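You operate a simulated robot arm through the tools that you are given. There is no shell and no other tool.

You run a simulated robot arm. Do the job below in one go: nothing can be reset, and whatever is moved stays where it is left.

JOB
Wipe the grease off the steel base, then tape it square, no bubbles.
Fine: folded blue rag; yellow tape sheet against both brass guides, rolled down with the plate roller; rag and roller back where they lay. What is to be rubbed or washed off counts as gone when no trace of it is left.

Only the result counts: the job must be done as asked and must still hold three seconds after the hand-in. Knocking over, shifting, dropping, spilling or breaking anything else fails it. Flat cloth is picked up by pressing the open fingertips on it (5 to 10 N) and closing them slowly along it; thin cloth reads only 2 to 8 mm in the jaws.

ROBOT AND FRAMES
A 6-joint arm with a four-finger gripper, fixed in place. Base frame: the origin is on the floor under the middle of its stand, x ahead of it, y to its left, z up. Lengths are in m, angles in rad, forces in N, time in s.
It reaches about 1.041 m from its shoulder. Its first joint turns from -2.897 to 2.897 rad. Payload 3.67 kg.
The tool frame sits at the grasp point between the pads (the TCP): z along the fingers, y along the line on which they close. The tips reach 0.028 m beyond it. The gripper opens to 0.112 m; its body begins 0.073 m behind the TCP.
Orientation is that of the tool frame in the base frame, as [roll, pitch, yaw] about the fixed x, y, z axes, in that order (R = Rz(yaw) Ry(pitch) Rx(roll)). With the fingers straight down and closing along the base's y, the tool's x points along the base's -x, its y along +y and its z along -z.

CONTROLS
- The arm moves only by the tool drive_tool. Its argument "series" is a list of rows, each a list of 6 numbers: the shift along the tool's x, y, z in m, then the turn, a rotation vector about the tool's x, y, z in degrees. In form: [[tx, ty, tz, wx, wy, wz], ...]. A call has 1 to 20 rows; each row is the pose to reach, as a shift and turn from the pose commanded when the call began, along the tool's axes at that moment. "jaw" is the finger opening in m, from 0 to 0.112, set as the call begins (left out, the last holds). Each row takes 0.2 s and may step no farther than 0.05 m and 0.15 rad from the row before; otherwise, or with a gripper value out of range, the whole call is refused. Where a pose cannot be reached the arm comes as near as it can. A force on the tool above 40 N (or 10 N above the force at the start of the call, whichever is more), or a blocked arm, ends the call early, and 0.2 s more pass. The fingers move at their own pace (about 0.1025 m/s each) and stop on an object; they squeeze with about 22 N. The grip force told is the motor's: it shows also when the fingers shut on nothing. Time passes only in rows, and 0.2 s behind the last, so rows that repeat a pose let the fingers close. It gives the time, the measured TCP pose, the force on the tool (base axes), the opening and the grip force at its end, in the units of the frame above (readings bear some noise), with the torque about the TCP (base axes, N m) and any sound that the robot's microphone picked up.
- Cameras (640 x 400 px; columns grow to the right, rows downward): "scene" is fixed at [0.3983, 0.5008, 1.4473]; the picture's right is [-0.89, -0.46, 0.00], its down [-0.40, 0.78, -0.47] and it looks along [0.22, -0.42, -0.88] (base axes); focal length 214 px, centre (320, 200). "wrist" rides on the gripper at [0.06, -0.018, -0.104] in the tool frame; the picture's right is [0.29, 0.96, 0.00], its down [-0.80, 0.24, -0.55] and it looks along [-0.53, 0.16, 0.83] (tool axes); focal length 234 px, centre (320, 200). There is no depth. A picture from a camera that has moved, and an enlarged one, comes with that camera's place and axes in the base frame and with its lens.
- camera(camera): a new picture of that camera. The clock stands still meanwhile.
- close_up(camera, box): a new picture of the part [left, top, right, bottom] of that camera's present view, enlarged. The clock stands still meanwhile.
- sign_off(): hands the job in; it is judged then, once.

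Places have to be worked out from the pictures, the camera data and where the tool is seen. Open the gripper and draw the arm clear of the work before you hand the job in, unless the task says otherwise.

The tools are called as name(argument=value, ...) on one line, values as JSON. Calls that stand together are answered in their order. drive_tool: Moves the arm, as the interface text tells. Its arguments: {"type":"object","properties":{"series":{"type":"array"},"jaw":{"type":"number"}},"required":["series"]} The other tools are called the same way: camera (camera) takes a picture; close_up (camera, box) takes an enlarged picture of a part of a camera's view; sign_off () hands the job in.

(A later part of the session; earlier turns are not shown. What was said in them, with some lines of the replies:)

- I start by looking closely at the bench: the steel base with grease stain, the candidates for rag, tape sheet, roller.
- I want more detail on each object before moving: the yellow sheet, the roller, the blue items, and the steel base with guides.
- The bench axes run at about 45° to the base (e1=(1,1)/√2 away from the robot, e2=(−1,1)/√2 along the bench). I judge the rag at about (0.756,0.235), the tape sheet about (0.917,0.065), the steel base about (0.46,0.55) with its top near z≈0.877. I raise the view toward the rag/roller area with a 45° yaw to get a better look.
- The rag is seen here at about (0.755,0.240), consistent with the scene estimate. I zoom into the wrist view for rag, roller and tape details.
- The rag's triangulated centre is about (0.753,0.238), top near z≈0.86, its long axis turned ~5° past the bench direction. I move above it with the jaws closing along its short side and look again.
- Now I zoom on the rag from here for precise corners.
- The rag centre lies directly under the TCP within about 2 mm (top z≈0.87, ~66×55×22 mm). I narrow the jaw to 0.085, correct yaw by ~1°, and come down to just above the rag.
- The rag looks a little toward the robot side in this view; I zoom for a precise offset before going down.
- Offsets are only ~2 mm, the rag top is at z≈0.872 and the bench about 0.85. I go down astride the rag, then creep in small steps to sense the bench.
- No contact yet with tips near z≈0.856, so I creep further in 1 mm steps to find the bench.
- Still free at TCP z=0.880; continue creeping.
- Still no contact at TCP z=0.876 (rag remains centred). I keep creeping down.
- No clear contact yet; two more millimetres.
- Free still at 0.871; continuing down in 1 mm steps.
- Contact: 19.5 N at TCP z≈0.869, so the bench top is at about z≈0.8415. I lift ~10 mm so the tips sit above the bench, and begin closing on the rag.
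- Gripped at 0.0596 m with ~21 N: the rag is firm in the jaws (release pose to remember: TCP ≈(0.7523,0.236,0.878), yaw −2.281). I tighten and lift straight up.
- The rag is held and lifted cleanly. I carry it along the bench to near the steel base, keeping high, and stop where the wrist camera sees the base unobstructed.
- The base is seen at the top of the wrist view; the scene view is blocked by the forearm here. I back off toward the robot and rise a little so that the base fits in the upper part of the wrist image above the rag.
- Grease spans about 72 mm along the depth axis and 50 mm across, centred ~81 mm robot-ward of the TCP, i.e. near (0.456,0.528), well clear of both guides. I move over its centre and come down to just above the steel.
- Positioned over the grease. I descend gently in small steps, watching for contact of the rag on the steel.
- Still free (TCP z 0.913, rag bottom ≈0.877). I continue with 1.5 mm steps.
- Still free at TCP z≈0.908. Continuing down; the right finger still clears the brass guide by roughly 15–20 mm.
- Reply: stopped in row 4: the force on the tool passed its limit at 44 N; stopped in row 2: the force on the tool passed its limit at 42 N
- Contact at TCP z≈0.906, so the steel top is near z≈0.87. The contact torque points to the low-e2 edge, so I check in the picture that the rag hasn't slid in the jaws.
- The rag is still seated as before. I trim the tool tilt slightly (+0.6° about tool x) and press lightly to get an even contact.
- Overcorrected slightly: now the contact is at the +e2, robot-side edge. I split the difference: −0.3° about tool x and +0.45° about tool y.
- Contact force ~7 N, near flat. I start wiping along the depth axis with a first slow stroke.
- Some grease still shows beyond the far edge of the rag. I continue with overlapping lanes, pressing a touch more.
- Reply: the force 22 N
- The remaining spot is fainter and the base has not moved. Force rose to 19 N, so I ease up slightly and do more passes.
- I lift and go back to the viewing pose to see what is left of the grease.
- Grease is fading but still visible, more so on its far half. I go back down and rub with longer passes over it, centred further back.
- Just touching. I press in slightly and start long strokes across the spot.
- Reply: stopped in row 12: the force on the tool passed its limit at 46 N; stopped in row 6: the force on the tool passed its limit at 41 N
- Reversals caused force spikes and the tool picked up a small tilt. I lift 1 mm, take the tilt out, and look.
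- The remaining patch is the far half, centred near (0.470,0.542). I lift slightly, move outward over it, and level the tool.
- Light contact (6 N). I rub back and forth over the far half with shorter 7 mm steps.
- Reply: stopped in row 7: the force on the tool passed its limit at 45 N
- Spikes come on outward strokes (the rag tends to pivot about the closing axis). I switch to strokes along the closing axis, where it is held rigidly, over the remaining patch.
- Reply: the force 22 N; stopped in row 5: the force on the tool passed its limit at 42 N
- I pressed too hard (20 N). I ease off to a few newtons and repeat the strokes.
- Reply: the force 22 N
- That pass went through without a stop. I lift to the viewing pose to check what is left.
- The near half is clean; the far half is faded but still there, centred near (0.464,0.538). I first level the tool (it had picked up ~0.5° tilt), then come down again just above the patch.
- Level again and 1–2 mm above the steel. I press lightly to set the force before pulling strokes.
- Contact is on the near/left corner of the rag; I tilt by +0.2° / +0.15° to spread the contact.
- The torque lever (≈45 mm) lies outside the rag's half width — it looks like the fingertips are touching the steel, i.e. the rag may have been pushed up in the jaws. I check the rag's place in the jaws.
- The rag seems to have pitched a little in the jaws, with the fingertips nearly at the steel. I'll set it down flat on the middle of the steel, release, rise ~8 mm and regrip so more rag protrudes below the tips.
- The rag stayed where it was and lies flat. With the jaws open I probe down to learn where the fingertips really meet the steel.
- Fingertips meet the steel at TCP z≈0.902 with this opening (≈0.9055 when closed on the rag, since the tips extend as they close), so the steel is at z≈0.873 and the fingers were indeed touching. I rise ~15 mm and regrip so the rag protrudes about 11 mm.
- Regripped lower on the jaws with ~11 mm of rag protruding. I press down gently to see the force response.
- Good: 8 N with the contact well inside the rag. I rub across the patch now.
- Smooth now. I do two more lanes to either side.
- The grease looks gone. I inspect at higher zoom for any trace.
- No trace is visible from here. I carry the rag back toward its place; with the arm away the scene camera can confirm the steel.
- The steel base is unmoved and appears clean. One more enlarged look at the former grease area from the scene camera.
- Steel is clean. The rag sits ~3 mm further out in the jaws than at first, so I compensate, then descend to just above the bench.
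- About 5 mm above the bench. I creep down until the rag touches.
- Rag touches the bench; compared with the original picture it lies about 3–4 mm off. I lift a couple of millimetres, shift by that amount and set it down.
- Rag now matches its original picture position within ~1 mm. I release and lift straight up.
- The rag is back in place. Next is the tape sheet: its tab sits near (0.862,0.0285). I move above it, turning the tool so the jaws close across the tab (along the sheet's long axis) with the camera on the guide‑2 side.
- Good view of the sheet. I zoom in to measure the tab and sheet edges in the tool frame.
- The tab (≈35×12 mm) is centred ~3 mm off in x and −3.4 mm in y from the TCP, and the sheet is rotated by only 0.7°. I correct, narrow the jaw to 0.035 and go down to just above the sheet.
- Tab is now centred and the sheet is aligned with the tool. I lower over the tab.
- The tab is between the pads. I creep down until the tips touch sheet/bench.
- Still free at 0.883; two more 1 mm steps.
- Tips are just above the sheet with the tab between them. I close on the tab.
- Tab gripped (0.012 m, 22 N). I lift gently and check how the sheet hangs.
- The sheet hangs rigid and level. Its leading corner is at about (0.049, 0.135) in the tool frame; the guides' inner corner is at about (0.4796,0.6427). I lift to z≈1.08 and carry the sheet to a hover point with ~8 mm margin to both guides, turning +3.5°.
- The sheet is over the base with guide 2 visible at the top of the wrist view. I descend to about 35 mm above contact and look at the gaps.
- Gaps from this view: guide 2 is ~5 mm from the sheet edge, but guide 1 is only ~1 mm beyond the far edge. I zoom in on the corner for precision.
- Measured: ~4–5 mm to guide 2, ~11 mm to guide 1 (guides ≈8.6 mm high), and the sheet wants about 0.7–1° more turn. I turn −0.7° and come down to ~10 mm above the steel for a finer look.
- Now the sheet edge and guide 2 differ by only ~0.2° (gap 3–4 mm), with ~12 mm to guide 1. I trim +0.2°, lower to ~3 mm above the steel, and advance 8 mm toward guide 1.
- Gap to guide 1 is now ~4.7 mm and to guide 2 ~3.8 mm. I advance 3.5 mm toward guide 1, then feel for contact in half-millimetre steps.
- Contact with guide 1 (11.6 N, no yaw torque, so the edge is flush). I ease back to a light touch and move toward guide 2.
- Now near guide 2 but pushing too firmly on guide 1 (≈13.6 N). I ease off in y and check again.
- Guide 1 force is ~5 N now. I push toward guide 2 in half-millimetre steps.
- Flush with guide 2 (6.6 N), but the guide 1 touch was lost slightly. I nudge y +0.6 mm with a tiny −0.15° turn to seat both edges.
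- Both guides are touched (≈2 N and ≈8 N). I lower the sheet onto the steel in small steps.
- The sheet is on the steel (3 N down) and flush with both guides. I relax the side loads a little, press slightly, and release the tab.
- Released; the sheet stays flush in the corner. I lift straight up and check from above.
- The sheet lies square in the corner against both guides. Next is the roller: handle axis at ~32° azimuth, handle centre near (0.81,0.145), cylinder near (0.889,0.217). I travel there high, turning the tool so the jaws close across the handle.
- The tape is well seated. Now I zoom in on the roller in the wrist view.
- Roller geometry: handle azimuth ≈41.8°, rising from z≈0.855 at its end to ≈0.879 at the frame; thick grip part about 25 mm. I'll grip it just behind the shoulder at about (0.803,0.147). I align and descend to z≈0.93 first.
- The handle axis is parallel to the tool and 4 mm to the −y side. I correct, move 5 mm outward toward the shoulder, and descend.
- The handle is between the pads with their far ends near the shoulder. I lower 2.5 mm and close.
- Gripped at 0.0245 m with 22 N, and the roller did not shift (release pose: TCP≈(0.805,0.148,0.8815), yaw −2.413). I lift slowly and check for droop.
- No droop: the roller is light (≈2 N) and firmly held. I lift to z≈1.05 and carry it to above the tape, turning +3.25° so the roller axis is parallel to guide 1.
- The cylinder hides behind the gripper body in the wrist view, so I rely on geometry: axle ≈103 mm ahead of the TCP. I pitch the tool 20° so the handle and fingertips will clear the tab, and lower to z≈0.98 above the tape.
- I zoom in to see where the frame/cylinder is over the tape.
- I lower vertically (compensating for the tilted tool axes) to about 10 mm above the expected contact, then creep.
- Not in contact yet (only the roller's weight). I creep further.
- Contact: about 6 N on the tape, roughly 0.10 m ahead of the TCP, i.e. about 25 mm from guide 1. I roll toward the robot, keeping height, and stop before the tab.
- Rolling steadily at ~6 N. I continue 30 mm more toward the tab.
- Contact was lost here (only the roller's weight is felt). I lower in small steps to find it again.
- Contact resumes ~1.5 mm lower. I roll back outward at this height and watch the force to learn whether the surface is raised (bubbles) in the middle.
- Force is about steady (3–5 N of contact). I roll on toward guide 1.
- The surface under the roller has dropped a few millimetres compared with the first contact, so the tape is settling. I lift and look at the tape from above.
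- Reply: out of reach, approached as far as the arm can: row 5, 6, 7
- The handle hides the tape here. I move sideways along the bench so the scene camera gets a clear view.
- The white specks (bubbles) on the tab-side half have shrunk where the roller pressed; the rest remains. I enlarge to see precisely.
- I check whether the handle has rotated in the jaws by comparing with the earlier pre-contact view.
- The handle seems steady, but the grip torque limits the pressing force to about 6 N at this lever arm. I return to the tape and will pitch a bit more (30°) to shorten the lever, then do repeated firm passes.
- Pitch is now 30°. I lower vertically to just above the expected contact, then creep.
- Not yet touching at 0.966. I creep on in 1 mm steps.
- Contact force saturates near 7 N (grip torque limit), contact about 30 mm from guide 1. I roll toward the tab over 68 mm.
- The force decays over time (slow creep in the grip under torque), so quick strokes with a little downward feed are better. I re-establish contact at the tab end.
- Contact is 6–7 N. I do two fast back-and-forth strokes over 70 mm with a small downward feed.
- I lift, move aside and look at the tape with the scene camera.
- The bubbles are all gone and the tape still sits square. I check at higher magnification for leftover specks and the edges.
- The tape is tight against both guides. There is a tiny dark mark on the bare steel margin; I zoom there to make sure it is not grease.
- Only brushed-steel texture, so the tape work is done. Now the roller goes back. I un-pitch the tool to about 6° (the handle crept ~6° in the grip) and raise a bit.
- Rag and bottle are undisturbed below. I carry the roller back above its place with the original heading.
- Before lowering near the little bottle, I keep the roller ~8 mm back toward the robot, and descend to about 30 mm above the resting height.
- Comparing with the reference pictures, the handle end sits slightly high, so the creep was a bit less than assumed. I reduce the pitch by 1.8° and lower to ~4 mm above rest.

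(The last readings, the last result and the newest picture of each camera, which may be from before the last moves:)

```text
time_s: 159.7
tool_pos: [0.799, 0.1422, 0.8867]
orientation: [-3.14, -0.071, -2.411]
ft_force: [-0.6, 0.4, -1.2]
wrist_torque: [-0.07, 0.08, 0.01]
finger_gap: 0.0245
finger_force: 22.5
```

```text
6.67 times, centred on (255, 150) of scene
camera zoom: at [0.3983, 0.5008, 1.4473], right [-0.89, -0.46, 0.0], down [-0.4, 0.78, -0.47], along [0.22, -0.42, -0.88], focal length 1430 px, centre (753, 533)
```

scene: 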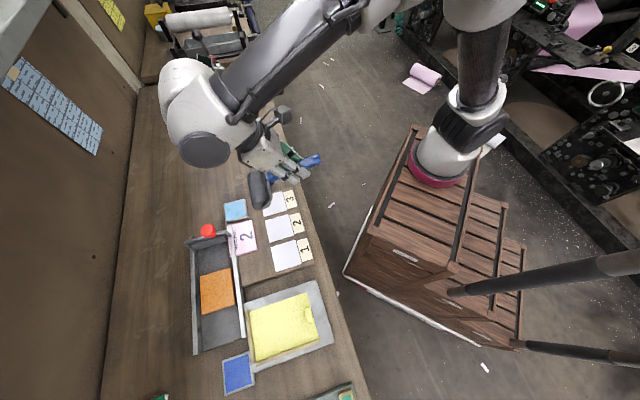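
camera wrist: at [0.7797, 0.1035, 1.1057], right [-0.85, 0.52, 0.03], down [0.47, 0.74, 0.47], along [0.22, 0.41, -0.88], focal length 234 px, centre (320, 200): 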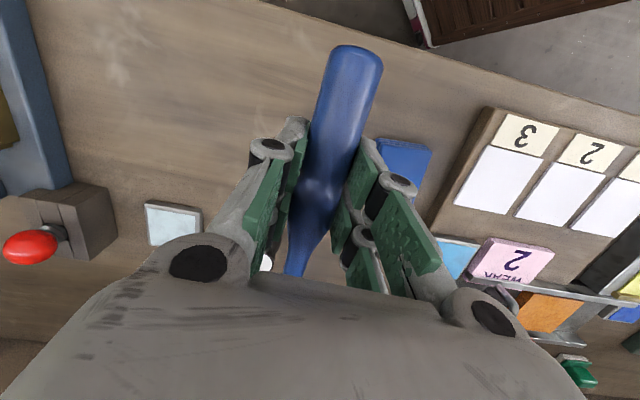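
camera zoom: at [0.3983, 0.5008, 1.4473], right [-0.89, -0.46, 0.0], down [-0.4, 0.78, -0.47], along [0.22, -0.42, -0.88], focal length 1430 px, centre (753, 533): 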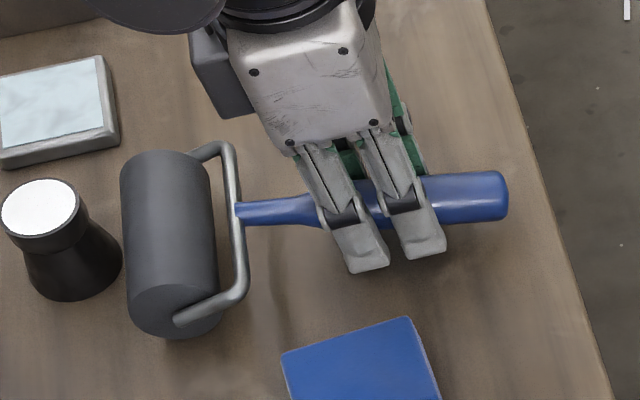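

Remaining offsets from the reference: about 8 mm down and 6–7 mm forward, with the slope right within ~0.4°. I lower 5 mm, then move forward 5 mm, watching the bottle gap.

drive_tool(series=[[-0.0002, 0, 0.0025, 0, 0, 0], [-0.0004, 0, 0.005, 0, 0, 0], [-0.0029, 0, 0.0048, 0, 0, 0], [-0.0054, 0, 0.0046, 0, 0, 0], [-0.0054, 0, 0.0046, 0, 0, 0]])

close_up(camera="scene", box=[210, 120, 300, 180])

close_up(camera="scene", box=[205, 140, 250, 175])

```text
time_s: 160.9
tool_pos: [0.8029, 0.1464, 0.881]
orientation: [-3.141, -0.071, -2.414]
ft_force: [0.4, 0.1, -0.5]
wrist_torque: [-0.08, 0.06, 0.02]
finger_gap: 0.0245
finger_force: 21.8
```

```text
6.67 times, centred on (255, 150) of scene
camera zoom: at [0.3983, 0.5008, 1.4473], right [-0.89, -0.46, 0.0], down [-0.4, 0.78, -0.47], along [0.22, -0.42, -0.88], focal length 1430 px, centre (753, 533)
```

zoom: 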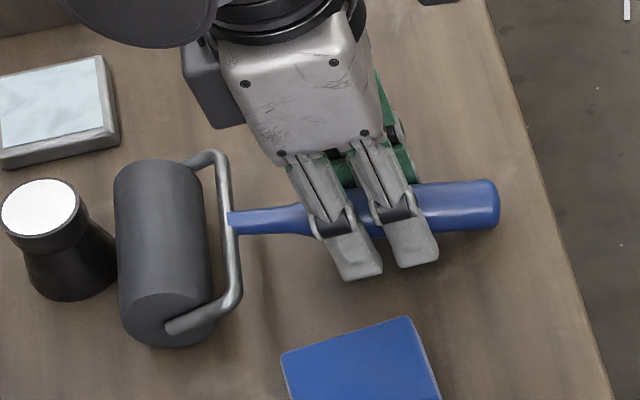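

```text
11.43 times, centred on (228, 158) of scene
camera zoom: at [0.3983, 0.5008, 1.4473], right [-0.89, -0.46, 0.0], down [-0.4, 0.78, -0.47], along [0.22, -0.42, -0.88], focal length 2451 px, centre (1377, 686)
```

zoom: 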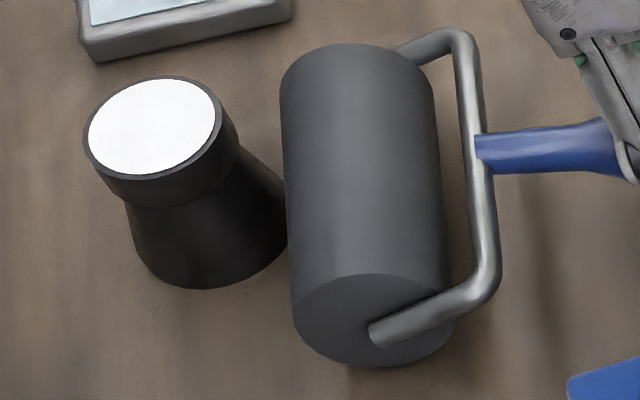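

Very close to the reference now; about 4 mm more to go down. I creep down watching the force.

drive_tool(series=[[-0.0006, 0, 0.001, 0, 0, 0], [-0.0007, 0, 0.002, 0, 0, 0]])

drive_tool(series=[[0, 0, 0.0007, 0, 0, 0], [0, 0, 0.0014, 0, 0, 0]])

close_up(camera="scene", box=[210, 120, 300, 180])

```text
time_s: 161.5
tool_pos: [0.803, 0.1477, 0.88]
orientation: [-3.141, -0.071, -2.414]
ft_force: [-1.6, -0.1, 6.8]
wrist_torque: [-0.39, 0.51, -0.05]
finger_gap: 0.0245
finger_force: 21.8
```

```text
time_s: 162.1
tool_pos: [0.804, 0.1464, 0.8789]
orientation: [-3.141, -0.07, -2.412]
ft_force: [-2.1, 1.3, 22.0]
wrist_torque: [-0.24, 0.39, 0.0]
finger_gap: 0.0242
finger_force: 21.7
```

```text
6.67 times, centred on (255, 150) of scene
camera zoom: at [0.3983, 0.5008, 1.4473], right [-0.89, -0.46, 0.0], down [-0.4, 0.78, -0.47], along [0.22, -0.42, -0.88], focal length 1430 px, centre (753, 533)
```

zoom: 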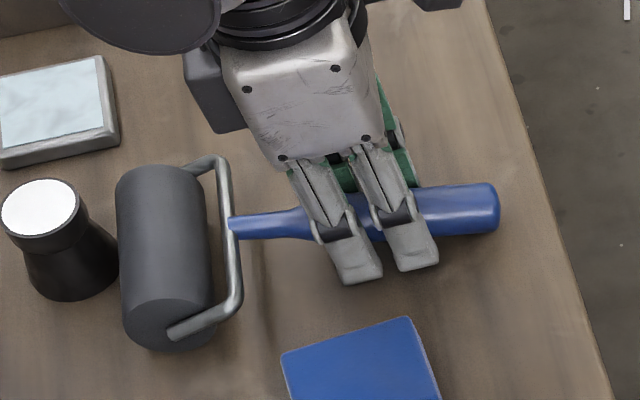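

The handle end touched first, then the rest; the picture now matches the reference within ~1 mm. I ease the downforce before releasing.

drive_tool(series=[[0, 0, -0.0008, 0, 0, 0], [0, 0, -0.0012, 0, 0, 0], [0, 0, -0.0012, 0, 0, 0]])

```text
time_s: 162.9
tool_pos: [0.8037, 0.1473, 0.8783]
orientation: [-3.141, -0.071, -2.413]
ft_force: [3.1, 4.4, 13.0]
wrist_torque: [0.28, -0.32, 0.03]
finger_gap: 0.0246
finger_force: 21.8
```

Still 13 N; I raise another millimetre.

drive_tool(series=[[0, 0, -0.0006, 0, 0, 0], [0, 0, -0.001, 0, 0, 0], [0, 0, -0.001, 0, 0, 0]])

close_up(camera="scene", box=[210, 120, 300, 180])

```text
time_s: 163.7
tool_pos: [0.8026, 0.1456, 0.8797]
orientation: [3.141, -0.073, -2.415]
ft_force: [0.4, -0.4, -1.0]
wrist_torque: [-0.04, 0.08, 0.02]
finger_gap: 0.0244
finger_force: 22.4
```

```text
6.67 times, centred on (255, 150) of scene
camera zoom: at [0.3983, 0.5008, 1.4473], right [-0.89, -0.46, 0.0], down [-0.4, 0.78, -0.47], along [0.22, -0.42, -0.88], focal length 1430 px, centre (753, 533)
```

zoom: 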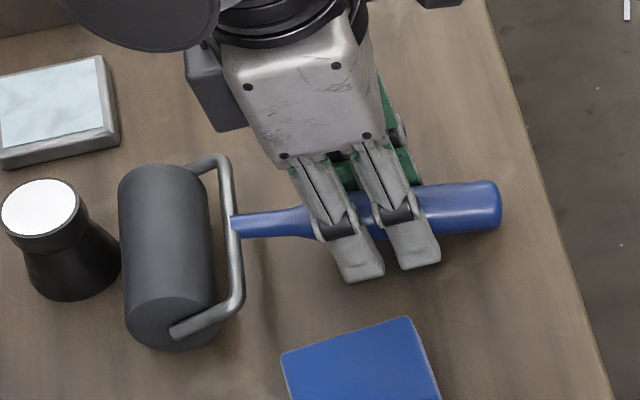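

Just off the bench and ~1 mm back. I nudge 1 mm forward, touch down lightly, and open the jaws.

drive_tool(series=[[-0.0012, 0, 0, 0, 0, 0], [-0.0012, 0, 0.0005, 0, 0, 0]])

drive_tool(series=[[0, 0, 0, 0, 0, 0], [0, 0, 0, 0, 0, 0]], jaw=0.035)

close_up(camera="scene", box=[210, 120, 300, 180])

```text
time_s: 164.3
tool_pos: [0.8052, 0.1479, 0.8797]
orientation: [3.141, -0.071, -2.413]
ft_force: [0.7, 0.8, -2.0]
wrist_torque: [-0.07, 0.06, 0.01]
finger_gap: 0.0246
finger_force: 22.1
```

```text
time_s: 164.9
tool_pos: [0.8045, 0.1471, 0.8796]
orientation: [-3.14, -0.072, -2.414]
ft_force: [-0.2, 0.1, 0.8]
wrist_torque: [0.01, 0.01, 0.0]
finger_gap: 0.0349
finger_force: 0.1
```

```text
6.67 times, centred on (255, 150) of scene
camera zoom: at [0.3983, 0.5008, 1.4473], right [-0.89, -0.46, 0.0], down [-0.4, 0.78, -0.47], along [0.22, -0.42, -0.88], focal length 1430 px, centre (753, 533)
```

zoom: 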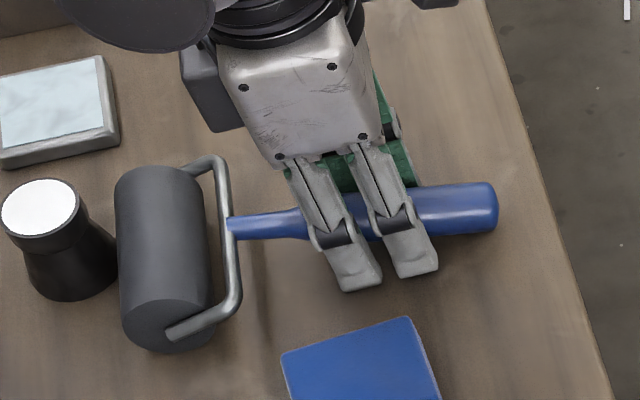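

Released; the roller rests at its original spot within ~1 mm. I open wider and lift straight up.

drive_tool(series=[[0, 0, 0, 0, 0, 0], [0.0014, 0, -0.02, 0, 0, 0], [0.0043, 0, -0.06, 0, 0, 0], [0.0075, 0, -0.105, 0, 0, 0], [0.0107, 0, -0.15, 0, 0, 0], [0.0125, 0, -0.175, 0, -3, 0], [0.0125, 0, -0.175, 0, -4, 0]], jaw=0.055)

close_up(camera="scene", box=[210, 120, 300, 180])

close_up(camera="scene", box=[200, 150, 300, 213])

camera(camera="scene")

```text
time_s: 166.5
tool_pos: [0.8051, 0.1466, 1.0556]
orientation: [-3.14, -0.002, -2.414]
ft_force: [-0.4, 0.1, -0.2]
wrist_torque: [0.0, 0.02, 0.01]
finger_gap: 0.0548
finger_force: 0.0
```

```text
6.67 times, centred on (255, 150) of scene
camera zoom: at [0.3983, 0.5008, 1.4473], right [-0.89, -0.46, 0.0], down [-0.4, 0.78, -0.47], along [0.22, -0.42, -0.88], focal length 1430 px, centre (753, 533)
```

zoom: 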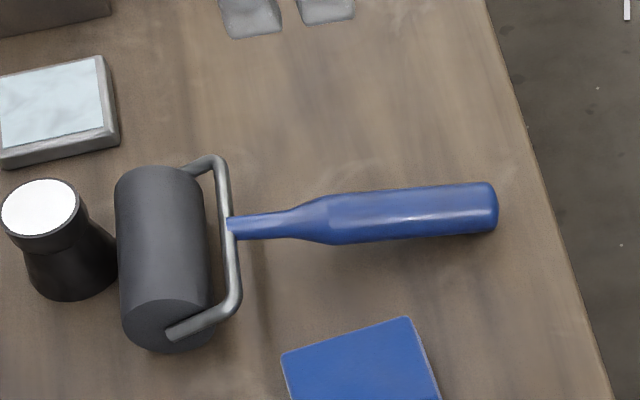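

```text
6.35 times, centred on (250, 182) of scene
camera zoom: at [0.3983, 0.5008, 1.4473], right [-0.89, -0.46, 0.0], down [-0.4, 0.78, -0.47], along [0.22, -0.42, -0.88], focal length 1362 px, centre (764, 318)
```

zoom: 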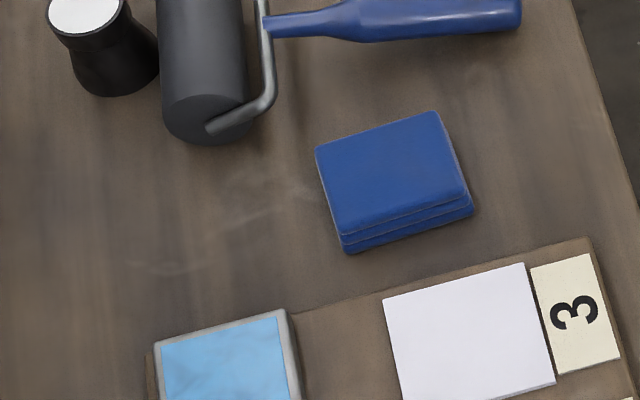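

```text
taken
```

scene: 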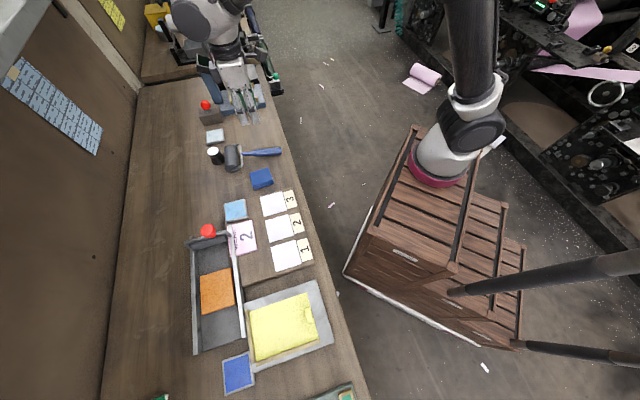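

Roller and rag are back where they lay, and the tape is bubble-free and square. I open the gripper and retract the arm to its starting area, clear of the bench.

drive_tool(series=[[0.0, 0.0, -0.03, 0, 0, 0], [0.0376, 0.0127, -0.06, 0, 0, 0], [0.0752, 0.0254, -0.08, 0, 0, 0], [0.1128, 0.0381, -0.1, 0, 0, 0], [0.1504, 0.0508, -0.1, 0, 0, 0], [0.188, 0.0635, -0.1, 0, 0, 0], [0.2256, 0.0762, -0.1, 0, 0, 0], [0.2632, 0.0889, -0.1, 0, 0, 0], [0.3006, 0.1016, -0.1, 0, 0, 0], [0.3006, 0.1016, -0.1, 0, 0, 0]], jaw=0.112)

camera(camera="scene")

close_up(camera="scene", box=[180, 220, 360, 400])

close_up(camera="scene", box=[180, 80, 340, 240])

```text
time_s: 168.7
tool_pos: [0.5135, 0.0223, 1.1542]
orientation: [3.142, -0.002, -2.414]
ft_force: [0.2, -0.4, 0.2]
wrist_torque: [0.0, -0.03, 0.0]
finger_gap: 0.1118
finger_force: 0.0
```

```text
taken
```

scene: 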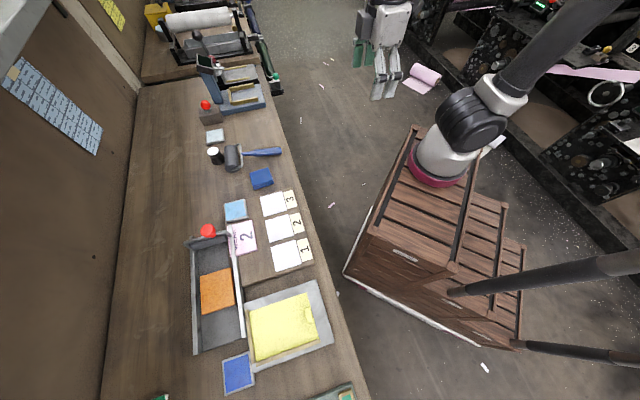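

```text
2.22 times, centred on (270, 310) of scene
camera zoom: at [0.3983, 0.5008, 1.4473], right [-0.89, -0.46, 0.0], down [-0.4, 0.78, -0.47], along [0.22, -0.42, -0.88], focal length 477 px, centre (431, -44)
```

zoom: 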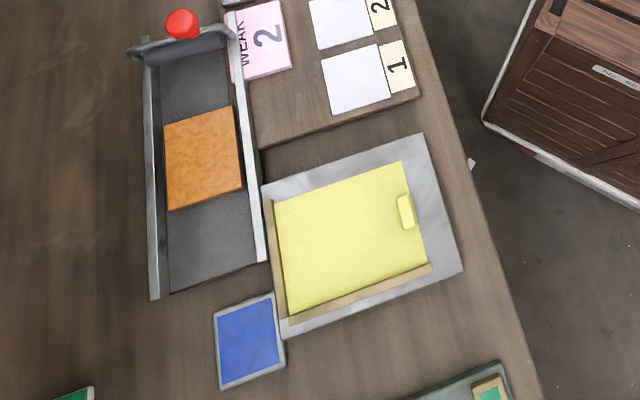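

```text
2.50 times, centred on (260, 160) of scene
camera zoom: at [0.3983, 0.5008, 1.4473], right [-0.89, -0.46, 0.0], down [-0.4, 0.78, -0.47], along [0.22, -0.42, -0.88], focal length 536 px, centre (470, 300)
```

zoom: 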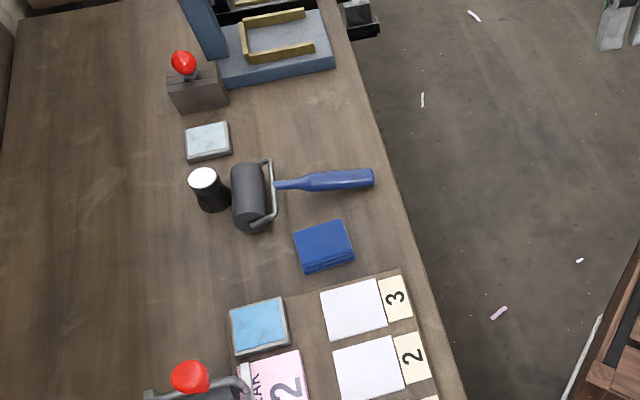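

The pictures show the steel clean and the yellow tape square against both brass guides with no bubbles. The rag and roller lie at their original spots, everything else is unmoved, and the arm is clear with the gripper open. I hand the job in.

sign_off()

```text
The job is handed in.
```

The job is done and handed in: the steel base is clean and the yellow tape is down square on it, with no bubbles left. I checked both in close-up pictures.

- **Grease:** Wiped off with the folded blue rag. No trace showed on the bare steel before the tape went down.
- **Tape:** The sheet sits tight against both brass guides. The white specks that showed on it disappeared once it was rolled.
- **Rolled area:** The roller could not press everywhere. Roughly the last 2 cm beside the back guide and the strip around the tab were not rolled, though no bubbles show there.
- **Rag and roller:** Both are back within about 1–2 mm of where they lay, going by the before and after pictures.
- **Everything else:** Nothing else looks moved. The gripper is open and the arm is clear of the bench.
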